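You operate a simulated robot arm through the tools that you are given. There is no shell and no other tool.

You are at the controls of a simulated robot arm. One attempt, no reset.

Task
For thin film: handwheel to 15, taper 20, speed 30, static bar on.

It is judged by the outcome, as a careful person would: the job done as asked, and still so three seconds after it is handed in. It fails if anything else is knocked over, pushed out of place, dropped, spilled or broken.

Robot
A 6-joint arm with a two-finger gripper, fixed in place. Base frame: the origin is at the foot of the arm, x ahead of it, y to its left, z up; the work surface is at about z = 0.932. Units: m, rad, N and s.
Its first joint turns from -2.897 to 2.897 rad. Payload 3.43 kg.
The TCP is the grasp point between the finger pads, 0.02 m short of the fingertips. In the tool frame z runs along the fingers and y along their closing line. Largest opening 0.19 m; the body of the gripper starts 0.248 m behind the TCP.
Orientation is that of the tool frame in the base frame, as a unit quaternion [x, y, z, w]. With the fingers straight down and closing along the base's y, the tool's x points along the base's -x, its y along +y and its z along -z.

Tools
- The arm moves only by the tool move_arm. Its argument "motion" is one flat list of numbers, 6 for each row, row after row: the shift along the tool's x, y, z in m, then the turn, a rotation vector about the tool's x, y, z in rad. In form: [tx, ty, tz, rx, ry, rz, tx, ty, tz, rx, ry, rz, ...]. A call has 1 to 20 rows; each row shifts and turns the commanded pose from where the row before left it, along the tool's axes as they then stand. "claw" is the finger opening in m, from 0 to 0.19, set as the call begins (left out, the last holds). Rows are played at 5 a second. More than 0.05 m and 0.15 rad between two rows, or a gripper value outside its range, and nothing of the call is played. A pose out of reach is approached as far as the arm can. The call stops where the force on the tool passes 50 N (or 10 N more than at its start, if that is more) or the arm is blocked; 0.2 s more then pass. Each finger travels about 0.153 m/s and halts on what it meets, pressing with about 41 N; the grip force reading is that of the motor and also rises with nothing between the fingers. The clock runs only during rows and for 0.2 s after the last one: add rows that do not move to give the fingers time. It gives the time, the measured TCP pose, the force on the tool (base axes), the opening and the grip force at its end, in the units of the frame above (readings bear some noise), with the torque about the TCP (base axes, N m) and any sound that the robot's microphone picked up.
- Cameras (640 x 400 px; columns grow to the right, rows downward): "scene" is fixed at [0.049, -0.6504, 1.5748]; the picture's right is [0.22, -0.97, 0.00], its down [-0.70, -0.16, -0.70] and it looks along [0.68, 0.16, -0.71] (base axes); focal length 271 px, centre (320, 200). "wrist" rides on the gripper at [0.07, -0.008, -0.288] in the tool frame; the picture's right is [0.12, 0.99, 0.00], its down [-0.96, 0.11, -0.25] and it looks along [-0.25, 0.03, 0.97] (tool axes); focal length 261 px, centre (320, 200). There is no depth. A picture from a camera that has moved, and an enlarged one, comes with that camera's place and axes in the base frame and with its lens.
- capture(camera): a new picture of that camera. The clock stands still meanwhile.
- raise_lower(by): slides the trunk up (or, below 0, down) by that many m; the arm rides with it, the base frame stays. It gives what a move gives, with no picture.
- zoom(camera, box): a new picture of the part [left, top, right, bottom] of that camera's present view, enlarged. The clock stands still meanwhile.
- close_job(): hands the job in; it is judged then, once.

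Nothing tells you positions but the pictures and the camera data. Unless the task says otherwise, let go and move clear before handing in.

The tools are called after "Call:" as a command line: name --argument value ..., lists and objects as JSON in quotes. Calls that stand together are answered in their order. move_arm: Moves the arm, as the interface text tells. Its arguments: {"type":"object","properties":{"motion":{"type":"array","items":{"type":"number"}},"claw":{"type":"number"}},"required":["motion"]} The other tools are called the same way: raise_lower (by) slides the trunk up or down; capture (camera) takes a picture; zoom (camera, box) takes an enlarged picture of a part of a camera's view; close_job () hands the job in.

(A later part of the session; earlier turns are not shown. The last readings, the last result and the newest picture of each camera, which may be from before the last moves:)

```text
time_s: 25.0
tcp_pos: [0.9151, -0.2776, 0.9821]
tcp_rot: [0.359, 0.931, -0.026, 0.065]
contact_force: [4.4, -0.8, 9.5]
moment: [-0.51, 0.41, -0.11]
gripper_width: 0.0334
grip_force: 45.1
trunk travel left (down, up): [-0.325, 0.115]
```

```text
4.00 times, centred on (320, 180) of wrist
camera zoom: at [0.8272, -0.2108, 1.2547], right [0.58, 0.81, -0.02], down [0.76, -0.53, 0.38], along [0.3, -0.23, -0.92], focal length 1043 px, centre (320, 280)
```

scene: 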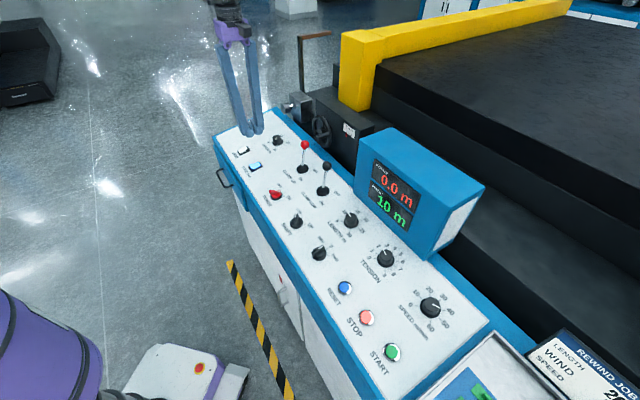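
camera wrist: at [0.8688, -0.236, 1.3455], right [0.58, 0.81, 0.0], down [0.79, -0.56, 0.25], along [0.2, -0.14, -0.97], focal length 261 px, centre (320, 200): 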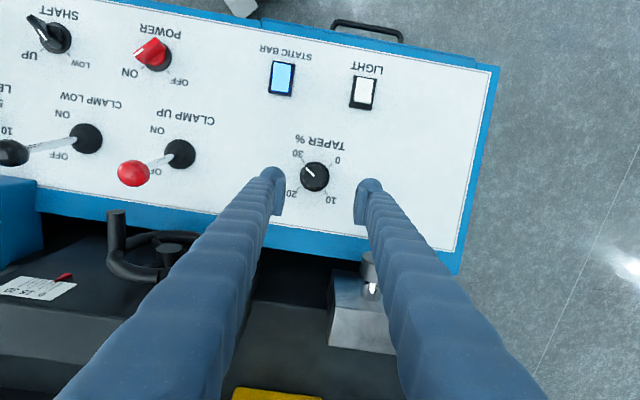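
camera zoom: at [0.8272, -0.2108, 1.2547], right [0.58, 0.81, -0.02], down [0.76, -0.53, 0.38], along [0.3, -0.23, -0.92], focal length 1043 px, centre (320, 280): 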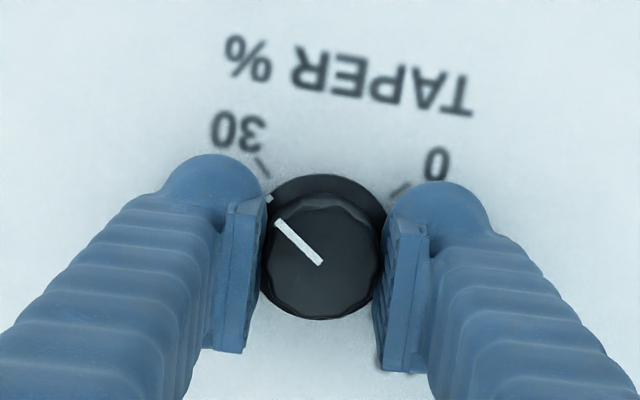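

The cap is held at 33 mm. Now turning counter-clockwise in steps, with a check halfway.

Call:
move_arm --motion '[0, 0, -0.001, 0, 0, -0.06, 0, 0, 0, 0, 0, -0.12, 0, 0, 0, 0, 0, -0.12, 0, 0, 0, 0, 0, -0.12, 0, 0, 0, 0, 0, -0.12, 0, 0, 0, 0, 0, -0.12, 0, 0, 0, 0, 0, 0]'

Call:
zoom --camera "wrist" --box '[250, 120, 390, 230]'

```text
time_s: 26.6
tcp_pos: [0.9154, -0.2754, 0.9799]
tcp_rot: [0.038, 0.997, -0.045, 0.053]
contact_force: [13.4, 9.0, 9.6]
moment: [-0.53, -0.16, -0.07]
gripper_width: 0.0333
grip_force: 44.6
trunk travel left (down, up): [-0.325, 0.115]
```

```text
3.64 times, centred on (320, 175) of wrist
camera zoom: at [0.8146, -0.2533, 1.2581], right [-0.04, 0.99, -0.1], down [0.94, 0.07, 0.34], along [0.35, -0.08, -0.93], focal length 948 px, centre (320, 291)
```

zoom: 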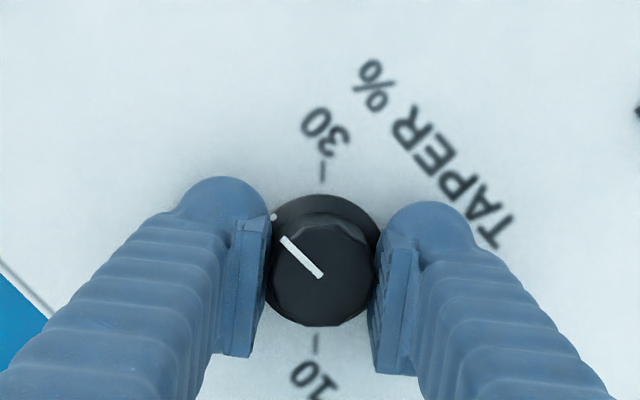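

The knob is turning with the gripper (38° so far). Turning the remaining ~46°.

Call:
move_arm --motion '[0, 0, 0, 0, 0, -0.115, 0, 0, 0, 0, 0, -0.115, 0, 0, 0, 0, 0, -0.115, 0, 0, 0, 0, 0, -0.115, 0, 0, 0, 0, 0, -0.115, 0, 0, 0, 0, 0, -0.115, 0, 0, 0, 0, 0, -0.11, 0, 0, 0, 0, 0, 0]'

Call:
zoom --camera "wrist" --box '[250, 120, 390, 230]'

```text
time_s: 28.4
tcp_pos: [0.9142, -0.2744, 0.9815]
tcp_rot: [-0.354, 0.933, -0.062, 0.031]
contact_force: [8.0, 27.7, 11.0]
moment: [-0.08, -0.51, 0.06]
gripper_width: 0.033
grip_force: 44.7
trunk travel left (down, up): [-0.325, 0.115]
```

```text
3.64 times, centred on (320, 175) of wrist
camera zoom: at [0.8373, -0.3013, 1.2654], right [-0.74, 0.66, -0.14], down [0.62, 0.75, 0.24], along [0.26, 0.09, -0.96], focal length 948 px, centre (320, 291)
```

zoom: 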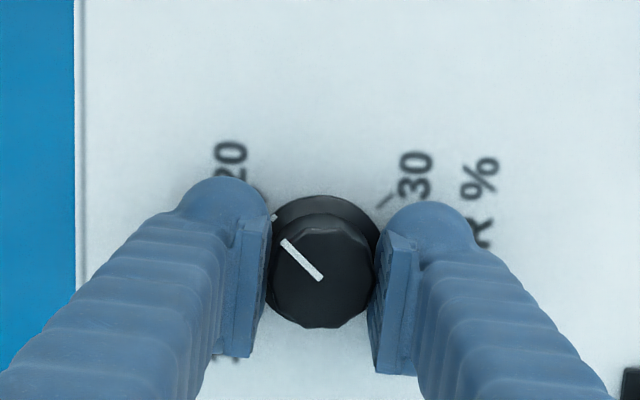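

The turn is complete. I'll release, back off along the tool axis and read the knob.

Call:
move_arm --motion '[0, 0, 0, 0, 0, 0, 0, 0, 0, 0, 0, 0, 0, 0, 0, 0, 0, 0, 0, 0, -0.04, 0, 0, 0, 0, 0, -0.04, 0, 0, 0, 0, 0, 0, 0, 0, 0]' --claw 0.08

Call:
zoom --camera "wrist" --box '[280, 140, 360, 210]'

Call:
zoom --camera "scene" --box '[262, 125, 294, 157]'

```text
time_s: 29.8
tcp_pos: [0.9078, -0.2702, 1.0583]
tcp_rot: [-0.353, 0.933, -0.061, 0.031]
contact_force: [0.6, -0.1, -0.1]
moment: [-0.01, 0.01, -0.01]
gripper_width: 0.0799
grip_force: 0.2
trunk travel left (down, up): [-0.325, 0.115]
```

```text
5.71 times, centred on (320, 175) of wrist
camera zoom: at [0.8313, -0.2967, 1.3428], right [-0.74, 0.66, -0.14], down [0.62, 0.75, 0.24], along [0.26, 0.09, -0.96], focal length 1489 px, centre (320, 343)
```

zoom: 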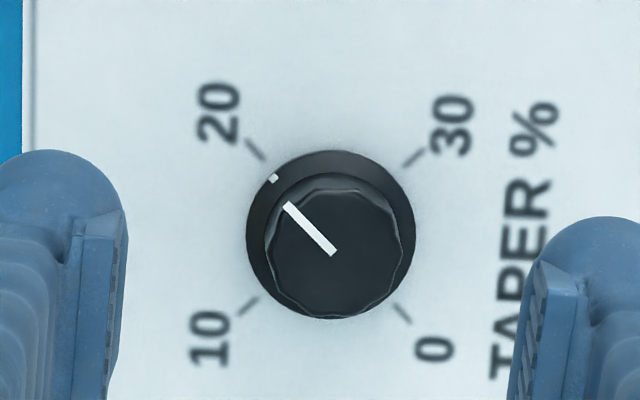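

```text
12.50 times, centred on (278, 141) of scene
camera zoom: at [0.049, -0.6504, 1.5748], right [0.22, -0.97, 0.0], down [-0.7, -0.16, -0.7], along [0.68, 0.16, -0.71], focal length 3389 px, centre (845, 938)
```

zoom: 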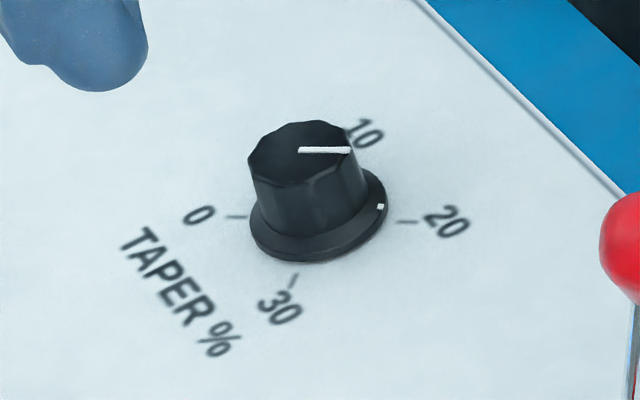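

The taper now reads about 20 (19.8 by eye). Next is the speed knob near (0.36, -0.83). I'll rise, restore the earlier aligned orientation and then travel over.

Call:
move_arm --motion '[0, 0, -0.045, 0, 0, 0, 0, 0, -0.045, 0, 0, 0, 0, 0, -0.045, 0, 0, 0, 0, 0, -0.045, 0, 0, 0, 0, 0, -0.045, 0, 0, 0, 0, 0, -0.045, 0, 0, 0, 0, 0, 0, 0, 0, 0.146, 0, 0, 0, 0, 0, 0.146, 0, 0, 0, 0, 0, 0.146, 0, 0, 0, 0, 0, 0.146, 0, 0, 0, 0, 0, 0.146, 0, 0, 0, 0, 0, 0.146, 0, 0, 0, 0, 0, 0.146, 0, 0, 0, 0, 0, 0.146, 0, 0, 0, 0, 0, 0.146, 0, 0, 0, 0, 0, 0.146, 0, 0, 0, 0, 0, 0]' --claw 0.06

Call:
capture --camera "wrist"

Call:
capture --camera "scene"

```text
time_s: 33.4
tcp_pos: [0.8786, -0.2453, 1.3286]
tcp_rot: [0.359, 0.931, -0.025, 0.065]
contact_force: [0.7, -0.1, 0.1]
moment: [0.0, -0.03, 0.02]
gripper_width: 0.0597
grip_force: 0.0
trunk travel left (down, up): [-0.325, 0.115]
```

```text
taken
camera wrist: at [0.7915, -0.1777, 1.6017], right [0.58, 0.81, -0.02], down [0.76, -0.53, 0.38], along [0.3, -0.23, -0.93], focal length 261 px, centre (320, 200)
```

wrist: 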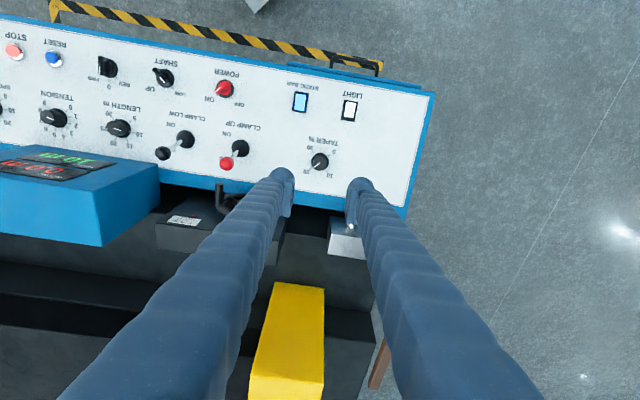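

```text
taken
```

scene: 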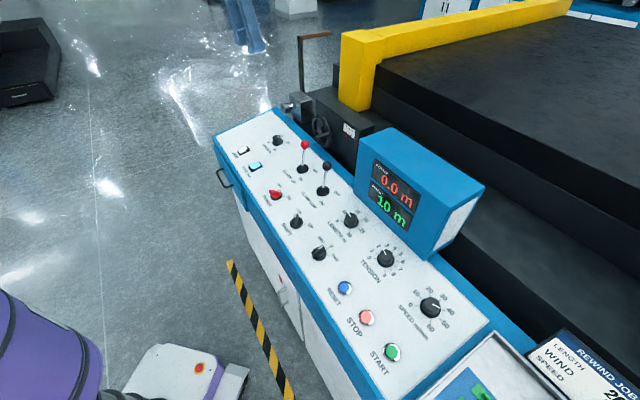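

Orientation is right and clear of the machine. Traversing along the console at z ≈ 1.33 to above the speed knob.

Call:
move_arm --motion '[0, -0.0462, 0, 0, 0, 0, 0, -0.0462, 0, 0, 0, 0, 0, -0.0462, 0, 0, 0, 0, 0, -0.0462, 0, 0, 0, 0, 0, -0.0462, 0, 0, 0, 0, 0, -0.0462, 0, 0, 0, 0, 0, -0.0462, 0, 0, 0, 0, 0, -0.0462, 0, 0, 0, 0, 0, -0.0462, 0, 0, 0, 0, 0, -0.0462, 0, 0, 0, 0, 0, -0.0462, 0, 0, 0, 0, 0, -0.0462, 0, 0, 0, 0, 0, -0.0462, 0, 0, 0, 0, 0, -0.0462, 0, 0, 0, 0, 0, -0.0462, 0, 0, 0, 0, 0, -0.0462, 0, 0, 0, 0, 0, -0.0462, 0, 0, 0, 0, 0, 0, 0, 0, 0]'

Call:
capture --camera "wrist"

Call:
capture --camera "scene"

Call:
zoom --camera "wrist" --box '[270, 120, 370, 210]'

```text
refused: motion must hold 6 numbers for each row
```

```text
taken
camera wrist: at [0.7915, -0.1777, 1.6017], right [0.58, 0.81, -0.02], down [0.76, -0.53, 0.38], along [0.3, -0.23, -0.93], focal length 261 px, centre (320, 200)
```

wrist: 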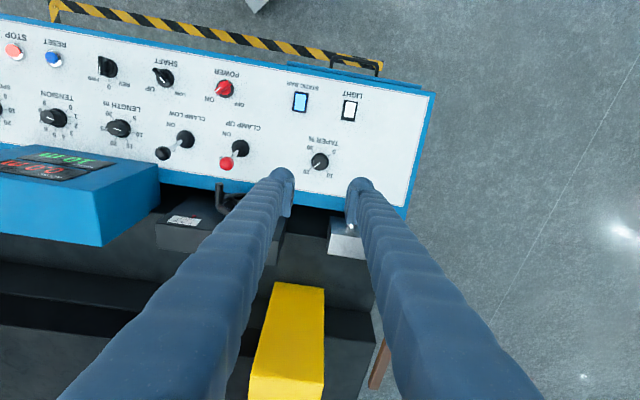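

```text
taken
```

scene: 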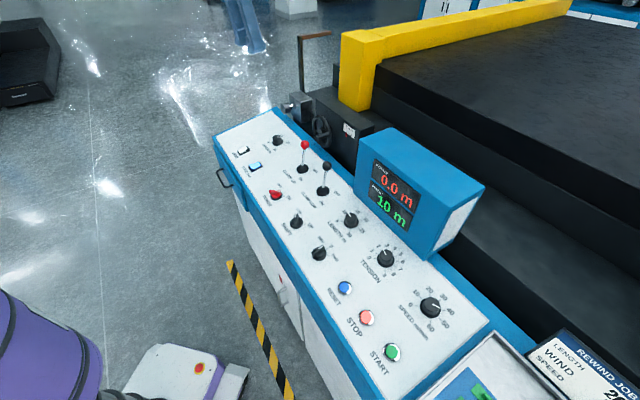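

```text
4.44 times, centred on (320, 165) of wrist
camera zoom: at [0.7915, -0.1777, 1.6017], right [0.58, 0.81, -0.02], down [0.76, -0.53, 0.38], along [0.3, -0.23, -0.93], focal length 1158 px, centre (320, 356)
```

zoom: 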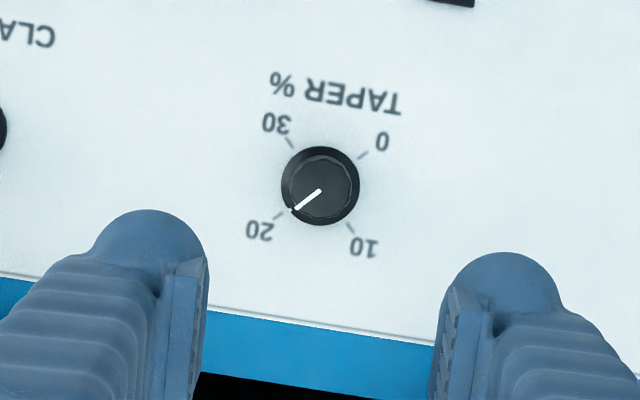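

The call was refused because of a miscounted row; nothing moved. The taper view here confirms the mark on 20. I'll resend the move in two parts.

Call:
move_arm --motion '[0, -0.0462, 0, 0, 0, 0, 0, -0.0462, 0, 0, 0, 0, 0, -0.0462, 0, 0, 0, 0, 0, -0.0462, 0, 0, 0, 0, 0, -0.0462, 0, 0, 0, 0, 0, -0.0462, 0, 0, 0, 0, 0, -0.0462, 0, 0, 0, 0, 0, -0.0462, 0, 0, 0, 0]'

Call:
move_arm --motion '[0, -0.0462, 0, 0, 0, 0, 0, -0.0462, 0, 0, 0, 0, 0, -0.0462, 0, 0, 0, 0, 0, -0.0462, 0, 0, 0, 0, 0, -0.0462, 0, 0, 0, 0, 0, -0.0462, 0, 0, 0, 0, 0, -0.0462, 0, 0, 0, 0, 0, -0.0462, 0, 0, 0, 0, 0, -0.0462, 0, 0, 0, 0, 0, 0, 0, 0, 0, 0]'

Call:
capture --camera "wrist"

Call:
capture --camera "scene"

Call:
zoom --camera "wrist" --box '[270, 120, 370, 210]'

```text
time_s: 35.2
tcp_pos: [0.6277, -0.5205, 1.3268]
tcp_rot: [0.359, 0.931, -0.025, 0.065]
contact_force: [-0.3, 0.0, 0.6]
moment: [0.03, -0.04, 0.03]
gripper_width: 0.0599
grip_force: 0.1
trunk travel left (down, up): [-0.325, 0.115]
```

```text
time_s: 37.4
tcp_pos: [0.3502, -0.8281, 1.326]
tcp_rot: [0.359, 0.931, -0.025, 0.064]
contact_force: [-0.1, 0.9, -0.2]
moment: [0.01, 0.04, -0.02]
gripper_width: 0.06
grip_force: 0.1
trunk travel left (down, up): [-0.325, 0.115]
```

```text
taken
camera wrist: at [0.2628, -0.7614, 1.6006], right [0.58, 0.81, -0.02], down [0.76, -0.53, 0.38], along [0.3, -0.23, -0.93], focal length 261 px, centre (320, 200)
```

wrist: 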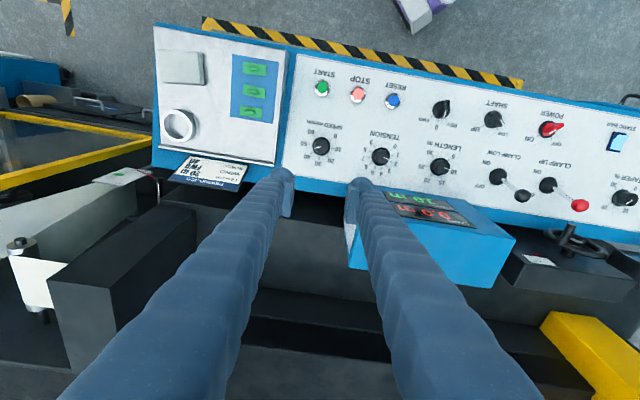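

```text
taken
```

scene: 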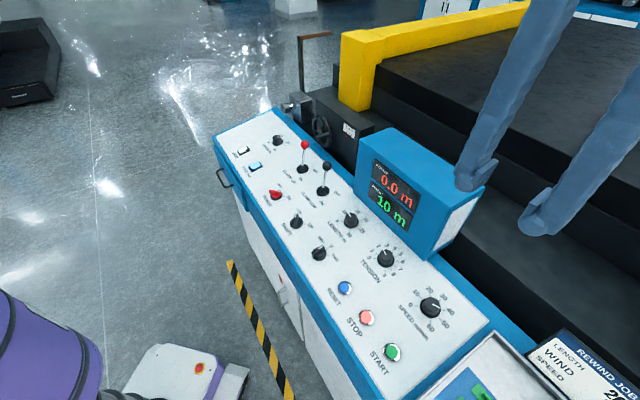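

```text
4.44 times, centred on (320, 165) of wrist
camera zoom: at [0.2628, -0.7614, 1.6006], right [0.58, 0.81, -0.02], down [0.76, -0.53, 0.38], along [0.3, -0.23, -0.93], focal length 1158 px, centre (320, 356)
```

zoom: 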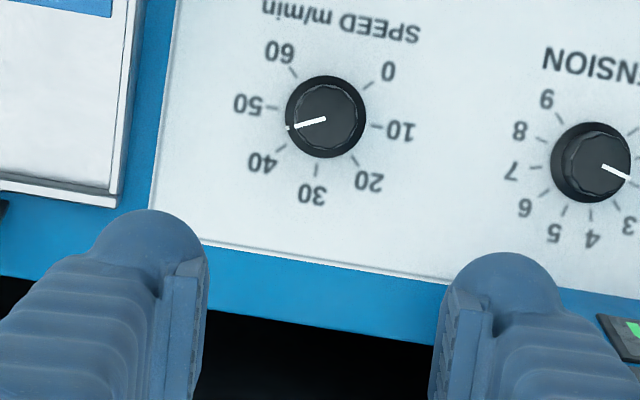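

I'm above the console near the speed knob, which is about 36 mm toward the operator from my axis and reads about 44–45. I'll correct and descend to a close hover.

Call:
move_arm --motion '[0.0364, 0, 0, 0, 0, 0, 0, 0, 0.0433, 0, 0, 0, 0, 0, 0.0433, 0, 0, 0, 0, 0, 0.0433, 0, 0, 0, 0, 0, 0.0433, 0, 0, 0, 0, 0, 0.0433, 0, 0, 0, 0, 0, 0.0433, 0, 0, 0, 0, 0, 0, 0, 0, 0]'

Call:
zoom --camera "wrist" --box '[270, 130, 370, 210]'

Call:
capture --camera "scene"

```text
time_s: 39.2
tcp_pos: [0.3495, -0.8272, 1.0654]
tcp_rot: [0.36, 0.93, -0.025, 0.065]
contact_force: [0.2, 0.3, -0.2]
moment: [0.02, 0.02, 0.0]
gripper_width: 0.0601
grip_force: 0.1
trunk travel left (down, up): [-0.325, 0.115]
```

```text
5.00 times, centred on (320, 170) of wrist
camera zoom: at [0.2624, -0.7599, 1.3394], right [0.58, 0.81, -0.02], down [0.76, -0.53, 0.38], along [0.3, -0.23, -0.93], focal length 1303 px, centre (320, 350)
```

zoom: 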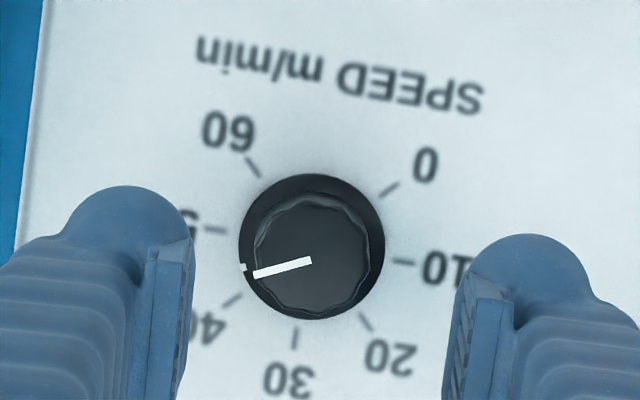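

```text
taken
```

scene: 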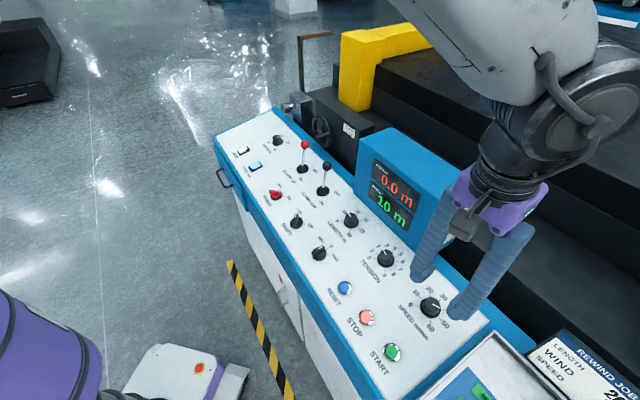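

The display box top is at z ≈ 1.17, so the gripper body stays clear. The speed reads 44.5 and needs ~65.5° counter-clockwise. I'll descend around the knob and close.

Call:
move_arm --motion '[0, -0.0025, 0, 0, 0, 0, 0, 0, 0.03, 0, 0, 0, 0, 0, 0.03, 0, 0, 0, 0, 0, 0.018, 0, 0, 0, 0, 0, 0.005, 0, 0, 0, 0, 0, 0, 0, 0, 0]'

Call:
zoom --camera "wrist" --box '[260, 130, 380, 230]'

Call:
zoom --camera "scene" --box '[380, 180, 560, 330]'

```text
time_s: 40.6
tcp_pos: [0.3562, -0.8363, 0.9844]
tcp_rot: [0.358, 0.931, -0.025, 0.064]
contact_force: [0.7, -0.8, -0.2]
moment: [0.0, -0.02, 0.02]
gripper_width: 0.0602
grip_force: 0.1
trunk travel left (down, up): [-0.325, 0.115]
```

```text
4.00 times, centred on (320, 180) of wrist
camera zoom: at [0.2695, -0.77, 1.258], right [0.58, 0.81, -0.02], down [0.76, -0.53, 0.38], along [0.3, -0.23, -0.93], focal length 1043 px, centre (320, 280)
```

zoom: 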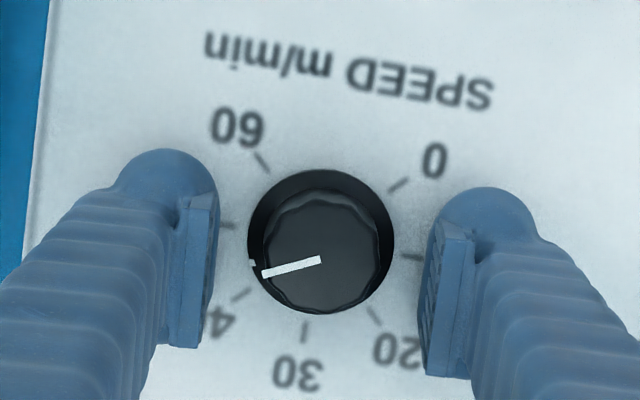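

```text
2.67 times, centred on (470, 255) of scene
camera zoom: at [0.049, -0.6504, 1.5748], right [0.22, -0.97, 0.0], down [-0.7, -0.16, -0.7], along [0.68, 0.16, -0.71], focal length 723 px, centre (-80, 53)
```

zoom: 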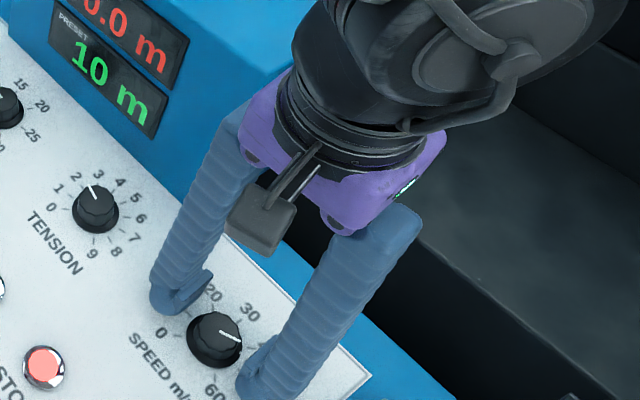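

Well centred. Closing on the cap.

Call:
move_arm --motion '[0.001, 0, 0.001, 0, 0, 0, 0, 0, 0, 0, 0, 0, 0, 0, 0, 0, 0, 0, 0, 0, 0, 0, 0, 0]' --claw 0.0

Call:
move_arm --motion '[0, 0, 0, 0, 0, -0.114, 0, 0, 0, 0, 0, -0.114, 0, 0, 0, 0, 0, -0.114, 0, 0, 0, 0, 0, -0.114, 0, 0, 0, 0, 0, -0.114, 0, 0, 0, 0, 0, 0]'

Call:
zoom --camera "wrist" --box '[260, 130, 380, 230]'

Call:
capture --camera "scene"

```text
time_s: 41.6
tcp_pos: [0.3563, -0.8377, 0.9842]
tcp_rot: [0.36, 0.93, -0.026, 0.066]
contact_force: [-1.1, -10.5, 7.3]
moment: [-0.16, 0.02, 0.02]
gripper_width: 0.0328
grip_force: 45.1
trunk travel left (down, up): [-0.325, 0.115]
```

```text
time_s: 43.0
tcp_pos: [0.357, -0.8355, 0.9826]
tcp_rot: [0.084, 0.994, -0.042, 0.056]
contact_force: [6.8, -7.8, 12.9]
moment: [-0.12, -0.18, 0.04]
gripper_width: 0.0323
grip_force: 45.4
trunk travel left (down, up): [-0.325, 0.115]
```

```text
4.00 times, centred on (320, 180) of wrist
camera zoom: at [0.2564, -0.8056, 1.2592], right [0.05, 0.99, -0.09], down [0.94, -0.02, 0.35], along [0.35, -0.1, -0.93], focal length 1043 px, centre (320, 280)
```

zoom: 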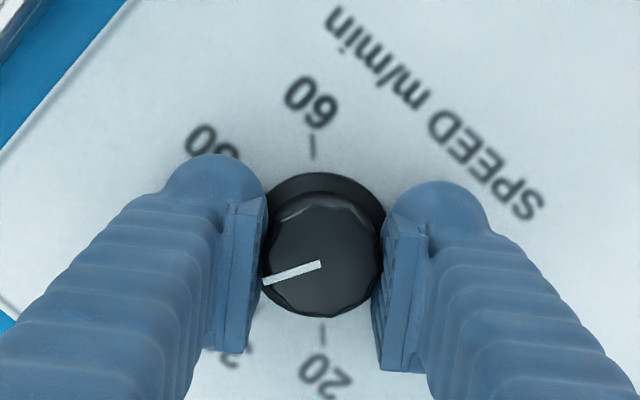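

```text
taken
```

scene: 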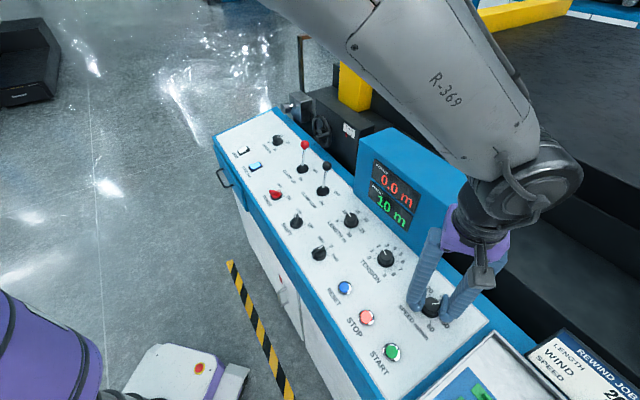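

It is turning properly; completing the remaining ~33°, then releasing and backing off.

Call:
move_arm --motion '[0, 0, 0, 0, 0, -0.1145, 0, 0, 0, 0, 0, -0.1145, 0, 0, 0, 0, 0, -0.1145, 0, 0, 0, 0, 0, -0.1145, 0, 0, 0, 0, 0, -0.1145, 0, 0, 0, 0, 0, 0, 0, 0, 0, 0, 0, 0]'

Call:
move_arm --motion '[0, 0, 0, 0, 0, 0, 0, 0, 0, 0, 0, 0, 0, 0, -0.04, 0, 0, 0, 0, 0, -0.04, 0, 0, 0, 0, 0, 0, 0, 0, 0]' --claw 0.07

Call:
zoom --camera "wrist" --box '[280, 140, 360, 210]'

Call:
zoom --camera "scene" --box '[406, 284, 458, 336]'

```text
time_s: 44.6
tcp_pos: [0.3566, -0.8332, 0.9816]
tcp_rot: [-0.201, 0.977, -0.057, 0.041]
contact_force: [10.1, 7.2, 13.3]
moment: [-0.01, -0.23, 0.07]
gripper_width: 0.0325
grip_force: 44.6
trunk travel left (down, up): [-0.325, 0.115]
```

```text
time_s: 45.8
tcp_pos: [0.3482, -0.8268, 1.0617]
tcp_rot: [-0.201, 0.977, -0.056, 0.041]
contact_force: [-0.3, 0.2, 0.2]
moment: [0.02, 0.02, 0.01]
gripper_width: 0.0701
grip_force: 0.1
trunk travel left (down, up): [-0.325, 0.115]
```

```text
5.71 times, centred on (320, 175) of wrist
camera zoom: at [0.2573, -0.8369, 1.3429], right [-0.49, 0.86, -0.13], down [0.81, 0.51, 0.29], along [0.31, 0.03, -0.95], focal length 1489 px, centre (320, 343)
```

zoom: 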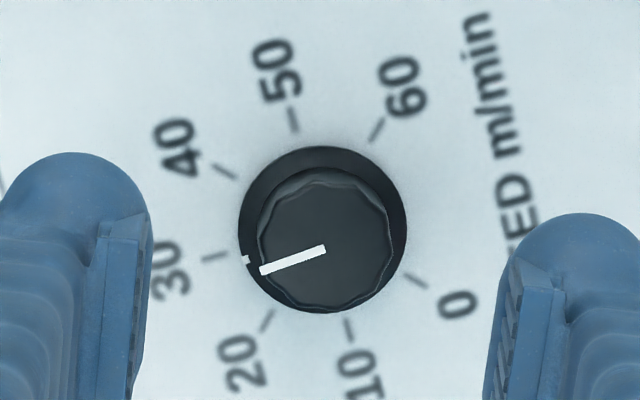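

```text
7.69 times, centred on (432, 310) of scene
camera zoom: at [0.049, -0.6504, 1.5748], right [0.22, -0.97, 0.0], down [-0.7, -0.16, -0.7], along [0.68, 0.16, -0.71], focal length 2086 px, centre (-542, -646)
```

zoom: 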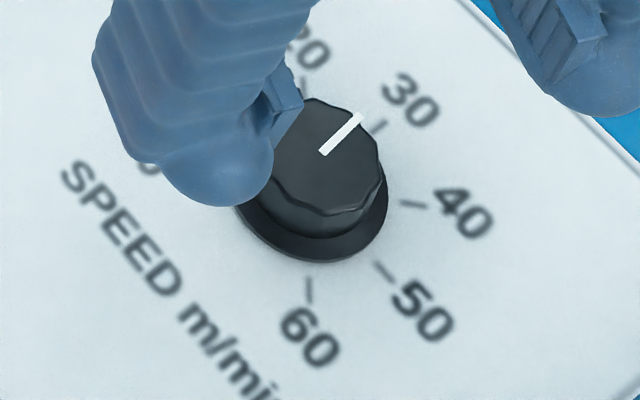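

The speed reads about 29.0, so it's slightly overshot. I'll re-grip at the same pose and turn back clockwise about 4.6°.

Call:
move_arm --motion '[0, 0, 0.03, 0, 0, 0, 0, 0, 0.03, 0, 0, 0, 0, 0, 0.02, 0, 0, 0, 0, 0, 0, 0, 0, 0]'

Call:
move_arm --motion '[0, 0, 0, 0, 0, 0, 0, 0, 0, 0, 0, 0, 0, 0, 0, 0, 0, 0, 0, 0, 0, 0, 0, 0.04, 0, 0, 0, 0, 0, 0.04, 0, 0, 0, 0, 0, 0, 0, 0, 0, 0, 0, 0]' --claw 0.0

Call:
move_arm --motion '[0, 0, 0, 0, 0, 0, 0, 0, 0, 0, 0, 0, 0, 0, -0.04, 0, 0, 0, 0, 0, -0.04, 0, 0, 0, 0, 0, 0, 0, 0, 0]' --claw 0.07

Call:
zoom --camera "wrist" --box '[280, 140, 360, 210]'

Call:
zoom --camera "scene" --box '[406, 284, 458, 336]'

```text
time_s: 46.8
tcp_pos: [0.3558, -0.8366, 0.9836]
tcp_rot: [-0.2, 0.977, -0.057, 0.042]
contact_force: [-0.1, 0.3, 0.0]
moment: [0.03, -0.04, 0.01]
gripper_width: 0.07
grip_force: 0.1
trunk travel left (down, up): [-0.325, 0.115]
```

```text
time_s: 48.4
tcp_pos: [0.3561, -0.8338, 0.9828]
tcp_rot: [-0.162, 0.984, -0.053, 0.043]
contact_force: [-6.4, 22.1, -7.3]
moment: [0.11, 0.02, -0.05]
gripper_width: 0.0325
grip_force: 45.6
trunk travel left (down, up): [-0.325, 0.115]
```

```text
time_s: 49.6
tcp_pos: [0.3476, -0.8285, 1.0627]
tcp_rot: [-0.162, 0.984, -0.054, 0.044]
contact_force: [0.6, -0.3, -0.7]
moment: [0.04, 0.03, 0.0]
gripper_width: 0.0702
grip_force: 0.1
trunk travel left (down, up): [-0.325, 0.115]
```

```text
5.71 times, centred on (320, 175) of wrist
camera zoom: at [0.2537, -0.8333, 1.3427], right [-0.42, 0.9, -0.13], down [0.85, 0.44, 0.3], along [0.32, 0.02, -0.95], focal length 1489 px, centre (320, 343)
```

zoom: 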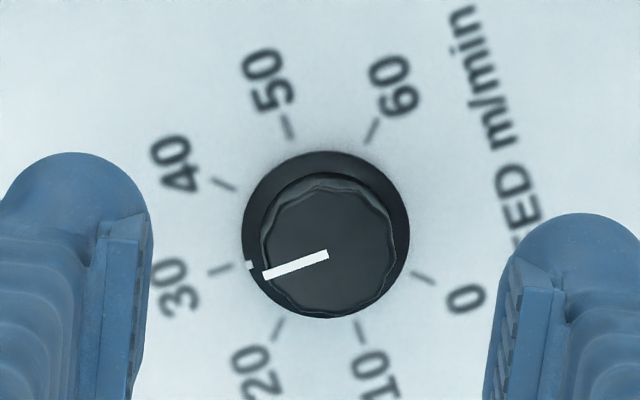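

```text
7.69 times, centred on (432, 310) of scene
camera zoom: at [0.049, -0.6504, 1.5748], right [0.22, -0.97, 0.0], down [-0.7, -0.16, -0.7], along [0.68, 0.16, -0.71], focal length 2086 px, centre (-542, -646)
```

zoom: 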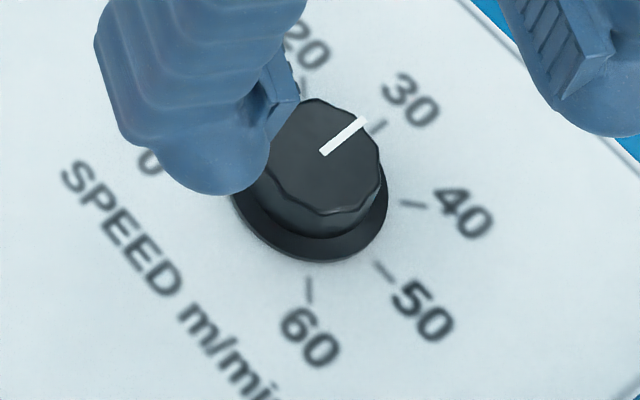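

The speed is now right on 30. Next is the handwheel: hub near (0.873, -0.465, 1.060), with its handle on the speed-side of the rim pointing toward the operator. I'll rise and re-orient the tool to point straight down.

Call:
move_arm --motion '[0, 0, -0.045, 0, 0, 0, 0, 0, -0.045, 0, 0, 0, 0, 0, -0.045, 0, 0, 0, 0, 0, -0.045, 0, 0, 0, 0, 0, -0.045, 0, 0, 0, 0, 0, -0.045, 0, 0, 0, 0, 0, 0, 0, 0, 0.1328, 0, 0, 0, 0, 0, 0.1328, 0, 0, 0, 0, 0, 0.1328, 0, 0, 0, 0, 0, 0.1328, 0, 0, 0, 0, 0, 0.1328, 0, 0, 0, 0, 0, 0.1328, 0, 0, 0, 0, 0, 0.1328, 0, 0, 0, 0, 0, 0.1328, 0, 0, 0, 0, 0.07, 0, 0, 0, 0, 0, 0.07, 0, 0, 0, 0, 0, 0.05, 0, 0, 0, 0, 0, 0]' --claw 0.05

```text
refused: motion must hold 6 numbers for each row
```

A miscount in the list, so nothing moved. Resending with carefully formed rows.

Call:
move_arm --motion '[0, 0, -0.045, 0, 0, 0, 0, 0, -0.045, 0, 0, 0, 0, 0, -0.045, 0, 0, 0, 0, 0, -0.045, 0, 0, 0, 0, 0, -0.045, 0, 0, 0, 0, 0, -0.045, 0, 0, 0, 0, 0, 0, 0, 0, 0.1328, 0, 0, 0, 0, 0, 0.1328, 0, 0, 0, 0, 0, 0.1328, 0, 0, 0, 0, 0, 0.1328, 0, 0, 0, 0, 0, 0.1328, 0, 0, 0, 0, 0, 0.1328, 0, 0, 0, 0, 0, 0.1328, 0, 0, 0, 0, 0, 0.1328, 0, 0, 0, 0, 0.07, 0, 0, 0, 0, 0, 0.07, 0, 0, 0, 0, 0, 0, 0.05, 0, 0, 0, 0, 0, 0]' --claw 0.05

Call:
zoom --camera "scene" --box '[280, 80, 380, 160]'

```text
time_s: 53.4
tcp_pos: [0.3191, -0.8028, 1.3291]
tcp_rot: [0.384, 0.923, 0.0, -0.001]
contact_force: [-0.2, 0.4, -1.0]
moment: [-0.04, 0.02, -0.01]
gripper_width: 0.0501
grip_force: 0.2
trunk travel left (down, up): [-0.325, 0.115]
```

```text
5.00 times, centred on (330, 120) of scene
camera zoom: at [0.049, -0.6504, 1.5748], right [0.22, -0.97, 0.0], down [-0.7, -0.16, -0.7], along [0.68, 0.16, -0.71], focal length 1356 px, centre (270, 600)
```

zoom: 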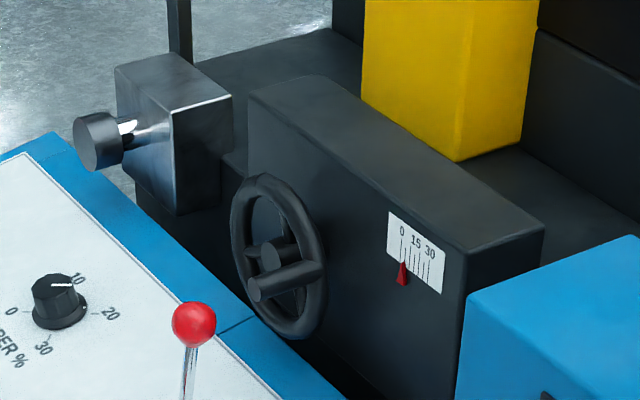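

Orientation is straight down, with fingers closing along the console. Moving to a spot in front of the gauge for a frontal view.

Call:
move_arm --motion '[0, 0.0467, 0, 0, 0, 0, 0, 0.0467, 0, 0, 0, 0, 0, 0.0467, 0, 0, 0, 0, 0, 0.0467, 0, 0, 0, 0, 0, 0.0467, 0, 0, 0, 0, 0, 0.0467, 0, 0, 0, 0, 0, 0.0467, 0, 0, 0, 0, 0, 0.0467, 0, 0, 0, 0, 0, 0.0467, 0, 0, 0, 0, 0, 0.0467, 0, 0, 0, 0, 0, 0.0467, 0, 0, 0, 0, -0.0384, 0, 0, 0, 0, 0, -0.0384, 0, 0, 0, 0, 0, -0.0384, 0, 0, 0, 0, 0, 0, 0, 0, 0, 0, 0]'

Call:
capture --camera "wrist"

Call:
capture --camera "scene"

```text
time_s: 56.6
tcp_pos: [0.7651, -0.5228, 1.3303]
tcp_rot: [0.383, 0.924, -0.001, 0.002]
contact_force: [-0.4, -0.5, 0.0]
moment: [0.08, -0.17, -0.01]
gripper_width: 0.0502
grip_force: 0.1
trunk travel left (down, up): [-0.325, 0.115]
```

```text
taken
camera wrist: at [0.708, -0.4791, 1.6169], right [0.62, 0.78, 0.0], down [0.76, -0.6, 0.25], along [0.2, -0.15, -0.97], focal length 261 px, centre (320, 200)
```

wrist: 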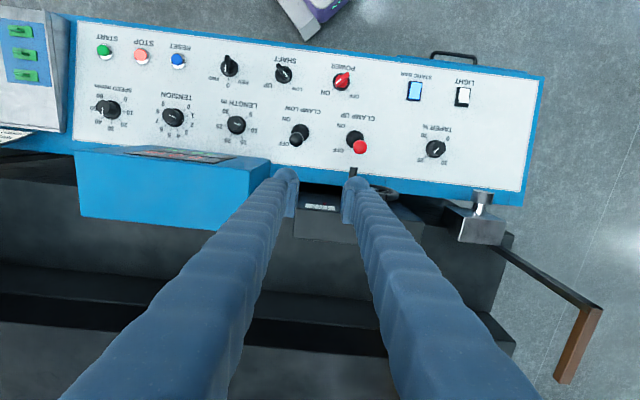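

```text
taken
```

scene: 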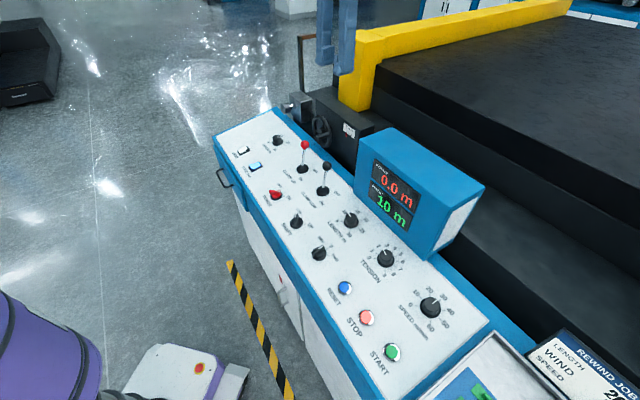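

Call:
zoom --camera "wrist" --box '[295, 190, 345, 220]'

Call:
zoom --camera "wrist" --box '[290, 120, 420, 230]'

```text
12.80 times, centred on (320, 205) of wrist
camera zoom: at [0.708, -0.4791, 1.6169], right [0.62, 0.78, 0.0], down [0.76, -0.6, 0.25], along [0.2, -0.15, -0.97], focal length 3336 px, centre (320, 136)
```

zoom: 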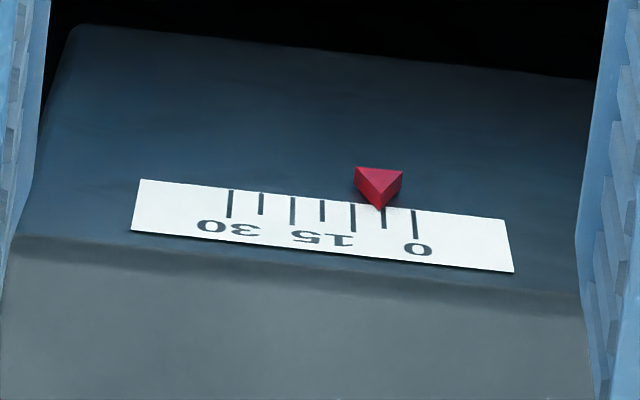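

```text
3.64 times, centred on (355, 175) of wrist
camera zoom: at [0.708, -0.4791, 1.6169], right [0.62, 0.78, 0.0], down [0.76, -0.6, 0.25], along [0.2, -0.15, -0.97], focal length 948 px, centre (193, 291)
```

zoom: 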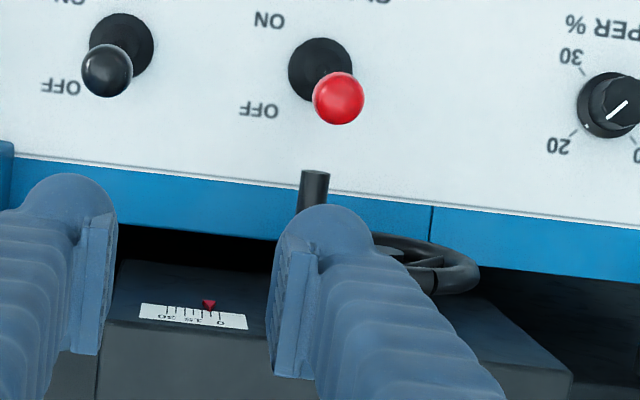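

The frontal view shows ticks every 5 and the pointer at about 6, so I need about +9. The handle tip is at about (0.810, -0.469, 1.075). I'll move above the handle and check.

Call:
move_arm --motion '[-0.0053, 0.0349, 0, 0, 0, 0, -0.0053, 0.0349, 0, 0, 0, 0, 0, 0, 0.0425, 0, 0, 0, 0, 0, 0.0425, 0, 0, 0, 0, 0, 0.0425, 0, 0, 0, 0, 0, 0.0425, 0, 0, 0, 0, 0, 0, 0, 0, 0]'

Call:
zoom --camera "wrist" --box '[240, 120, 400, 230]'

Call:
zoom --camera "scene" --box '[280, 70, 380, 160]'

```text
time_s: 58.2
tcp_pos: [0.8213, -0.4805, 1.1573]
tcp_rot: [0.384, 0.923, -0.001, 0.0]
contact_force: [-0.5, -0.4, 0.7]
moment: [0.01, -0.04, 0.01]
gripper_width: 0.0499
grip_force: 0.0
trunk travel left (down, up): [-0.325, 0.115]
```

```text
3.64 times, centred on (320, 175) of wrist
camera zoom: at [0.7653, -0.437, 1.4448], right [0.62, 0.79, 0.0], down [0.76, -0.6, 0.25], along [0.19, -0.15, -0.97], focal length 948 px, centre (320, 291)
```

zoom: 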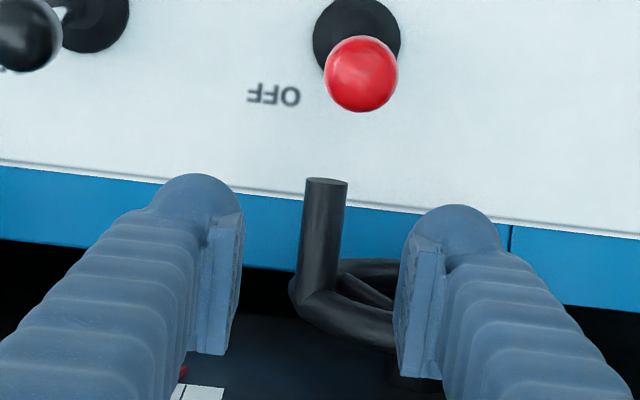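

```text
4.44 times, centred on (330, 115) of scene
camera zoom: at [0.049, -0.6504, 1.5748], right [0.22, -0.97, 0.0], down [-0.7, -0.16, -0.7], along [0.68, 0.16, -0.71], focal length 1205 px, centre (276, 578)
```

zoom: 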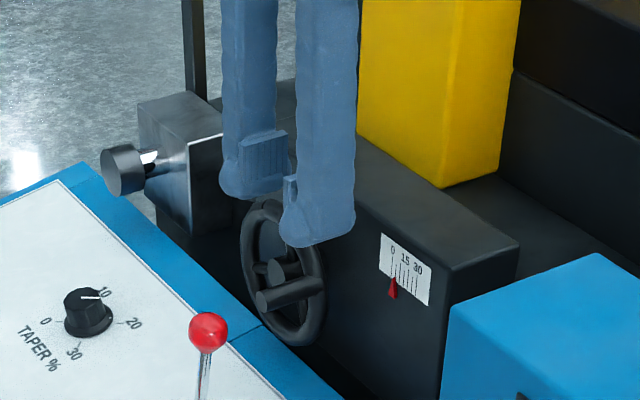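

The handle sits neatly between the fingers. Descending to it and gripping.

Call:
move_arm --motion '[0, 0.0014, 0, 0, 0, 0, 0, 0, 0.03, 0, 0, 0, 0, 0, 0.03, 0, 0, 0, 0, 0, 0.022, 0, 0, 0, 0, 0, 0, 0, 0, 0]'

Call:
zoom --camera "wrist" --box '[240, 120, 400, 230]'

Call:
zoom --camera "scene" --box '[280, 70, 380, 160]'

```text
time_s: 59.4
tcp_pos: [0.8215, -0.479, 1.0731]
tcp_rot: [0.383, 0.924, 0.0, -0.001]
contact_force: [-6.9, 7.3, -0.8]
moment: [0.0, 0.17, 0.35]
gripper_width: 0.0492
grip_force: 0.1
trunk travel left (down, up): [-0.325, 0.115]
```

```text
3.64 times, centred on (320, 175) of wrist
camera zoom: at [0.7656, -0.4354, 1.3612], right [0.62, 0.79, 0.0], down [0.76, -0.6, 0.24], along [0.19, -0.15, -0.97], focal length 948 px, centre (320, 291)
```

zoom: 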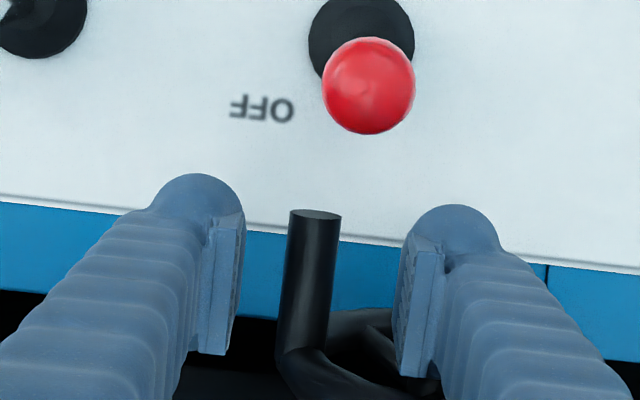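

```text
4.44 times, centred on (330, 115) of scene
camera zoom: at [0.049, -0.6504, 1.5748], right [0.22, -0.97, 0.0], down [-0.7, -0.16, -0.7], along [0.68, 0.16, -0.71], focal length 1205 px, centre (276, 578)
```

zoom: 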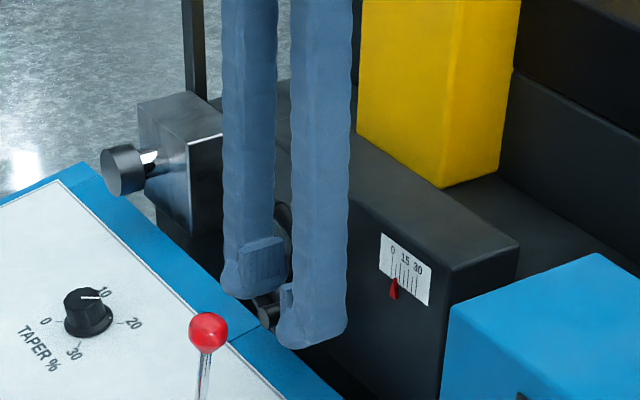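

A light touch against the hub; I'll shift 6 mm toward the operator and then grip the handle.

Call:
move_arm --motion '[0.006, -0.0025, 0, 0, 0, 0, 0, 0, 0, 0, 0, 0]'

Call:
move_arm --motion '[0, 0, 0, 0, 0, 0, 0, 0, 0, 0, 0, 0, 0, 0, 0, 0, 0, 0]' --claw 0.0

Call:
zoom --camera "wrist" --box '[240, 120, 400, 230]'

```text
time_s: 60.0
tcp_pos: [0.8164, -0.4771, 1.0749]
tcp_rot: [0.384, 0.923, 0.001, 0.0]
contact_force: [-0.1, -0.4, 0.2]
moment: [0.03, -0.01, 0.0]
gripper_width: 0.0503
grip_force: 0.1
trunk travel left (down, up): [-0.325, 0.115]
```

```text
time_s: 60.8
tcp_pos: [0.8171, -0.4761, 1.0761]
tcp_rot: [0.383, 0.924, 0.0, 0.0]
contact_force: [-0.4, 0.5, -0.5]
moment: [-0.03, 0.02, -0.02]
gripper_width: 0.0001
grip_force: 34.3
trunk travel left (down, up): [-0.325, 0.115]
```

```text
3.64 times, centred on (320, 175) of wrist
camera zoom: at [0.7604, -0.4331, 1.363], right [0.62, 0.79, 0.0], down [0.76, -0.6, 0.25], along [0.19, -0.15, -0.97], focal length 948 px, centre (320, 291)
```

zoom: 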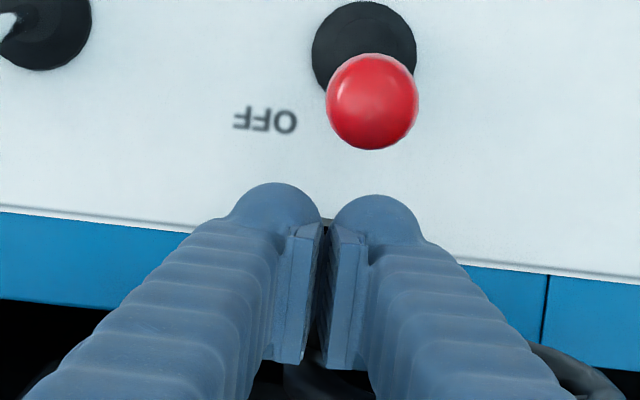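

The fingers closed fully without holding anything. Checking where the handle is now.

Call:
zoom --camera "scene" --box '[290, 90, 370, 160]'

Call:
zoom --camera "scene" --box '[338, 118, 362, 142]'

```text
5.71 times, centred on (330, 125) of scene
camera zoom: at [0.049, -0.6504, 1.5748], right [0.22, -0.97, 0.0], down [-0.7, -0.16, -0.7], along [0.68, 0.16, -0.71], focal length 1549 px, centre (263, 629)
```

zoom: 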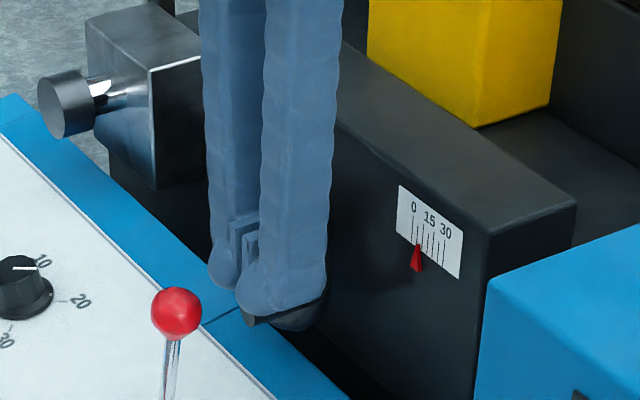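

```text
16.00 times, centred on (350, 130) of scene
camera zoom: at [0.049, -0.6504, 1.5748], right [0.22, -0.97, 0.0], down [-0.7, -0.16, -0.7], along [0.68, 0.16, -0.71], focal length 4338 px, centre (-160, 1320)
```

zoom: 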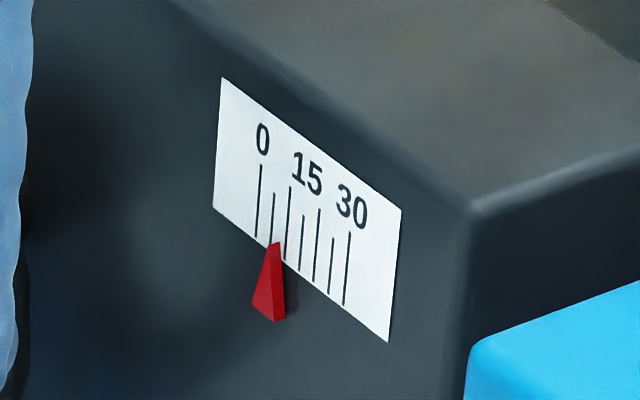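

Closing squeezed the handle downward. That turned the wheel clockwise and moved the pointer up to about 8.7, so clockwise increases. I'll rise, open and look again before re-gripping lower.

Call:
move_arm --motion '[0, 0, -0.04, 0, 0, 0, 0, 0, -0.04, 0, 0, 0, 0, 0, 0, 0, 0, 0, 0, 0, 0, 0, 0, 0]' --claw 0.0

Call:
move_arm --motion '[0, 0, 0, 0, 0, 0, 0, 0, 0, 0, 0, 0]' --claw 0.07

Call:
zoom --camera "wrist" --box '[240, 120, 400, 230]'

Call:
zoom --camera "scene" --box '[290, 90, 370, 160]'

Call:
zoom --camera "wrist" --box '[200, 200, 260, 250]'

```text
time_s: 61.8
tcp_pos: [0.8168, -0.4746, 1.1558]
tcp_rot: [0.383, 0.924, 0.0, 0.0]
contact_force: [0.1, 1.4, 0.2]
moment: [-0.02, -0.02, 0.02]
gripper_width: 0.0
grip_force: 34.5
trunk travel left (down, up): [-0.325, 0.115]
```

```text
time_s: 62.4
tcp_pos: [0.8162, -0.4745, 1.1548]
tcp_rot: [0.384, 0.923, 0.0, 0.001]
contact_force: [0.3, 0.0, -0.5]
moment: [0.03, 0.03, 0.01]
gripper_width: 0.0699
grip_force: 0.0
trunk travel left (down, up): [-0.325, 0.115]
```

```text
3.64 times, centred on (320, 175) of wrist
camera zoom: at [0.761, -0.4316, 1.442], right [0.62, 0.79, 0.0], down [0.76, -0.6, 0.25], along [0.19, -0.15, -0.97], focal length 948 px, centre (320, 291)
```

zoom: 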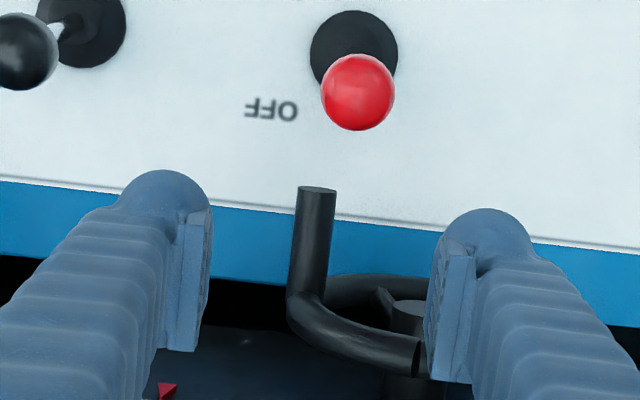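

```text
5.71 times, centred on (330, 125) of scene
camera zoom: at [0.049, -0.6504, 1.5748], right [0.22, -0.97, 0.0], down [-0.7, -0.16, -0.7], along [0.68, 0.16, -0.71], focal length 1549 px, centre (263, 629)
```

zoom: 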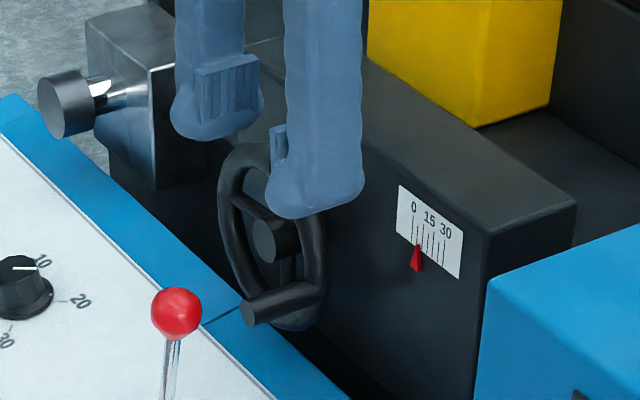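

```text
8.00 times, centred on (230, 225) of wrist
camera zoom: at [0.761, -0.4316, 1.442], right [0.62, 0.79, 0.0], down [0.76, -0.6, 0.25], along [0.19, -0.15, -0.97], focal length 2085 px, centre (1040, 0)
```

zoom: 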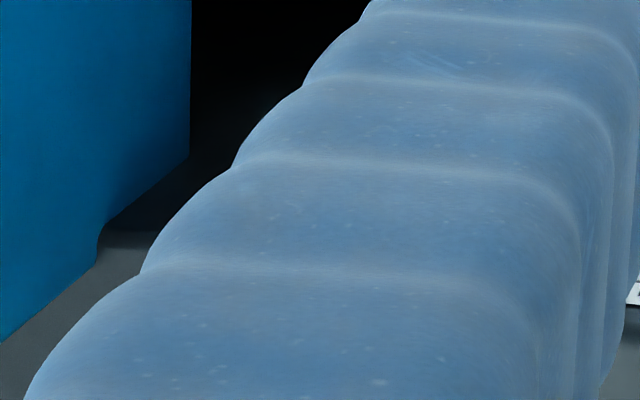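

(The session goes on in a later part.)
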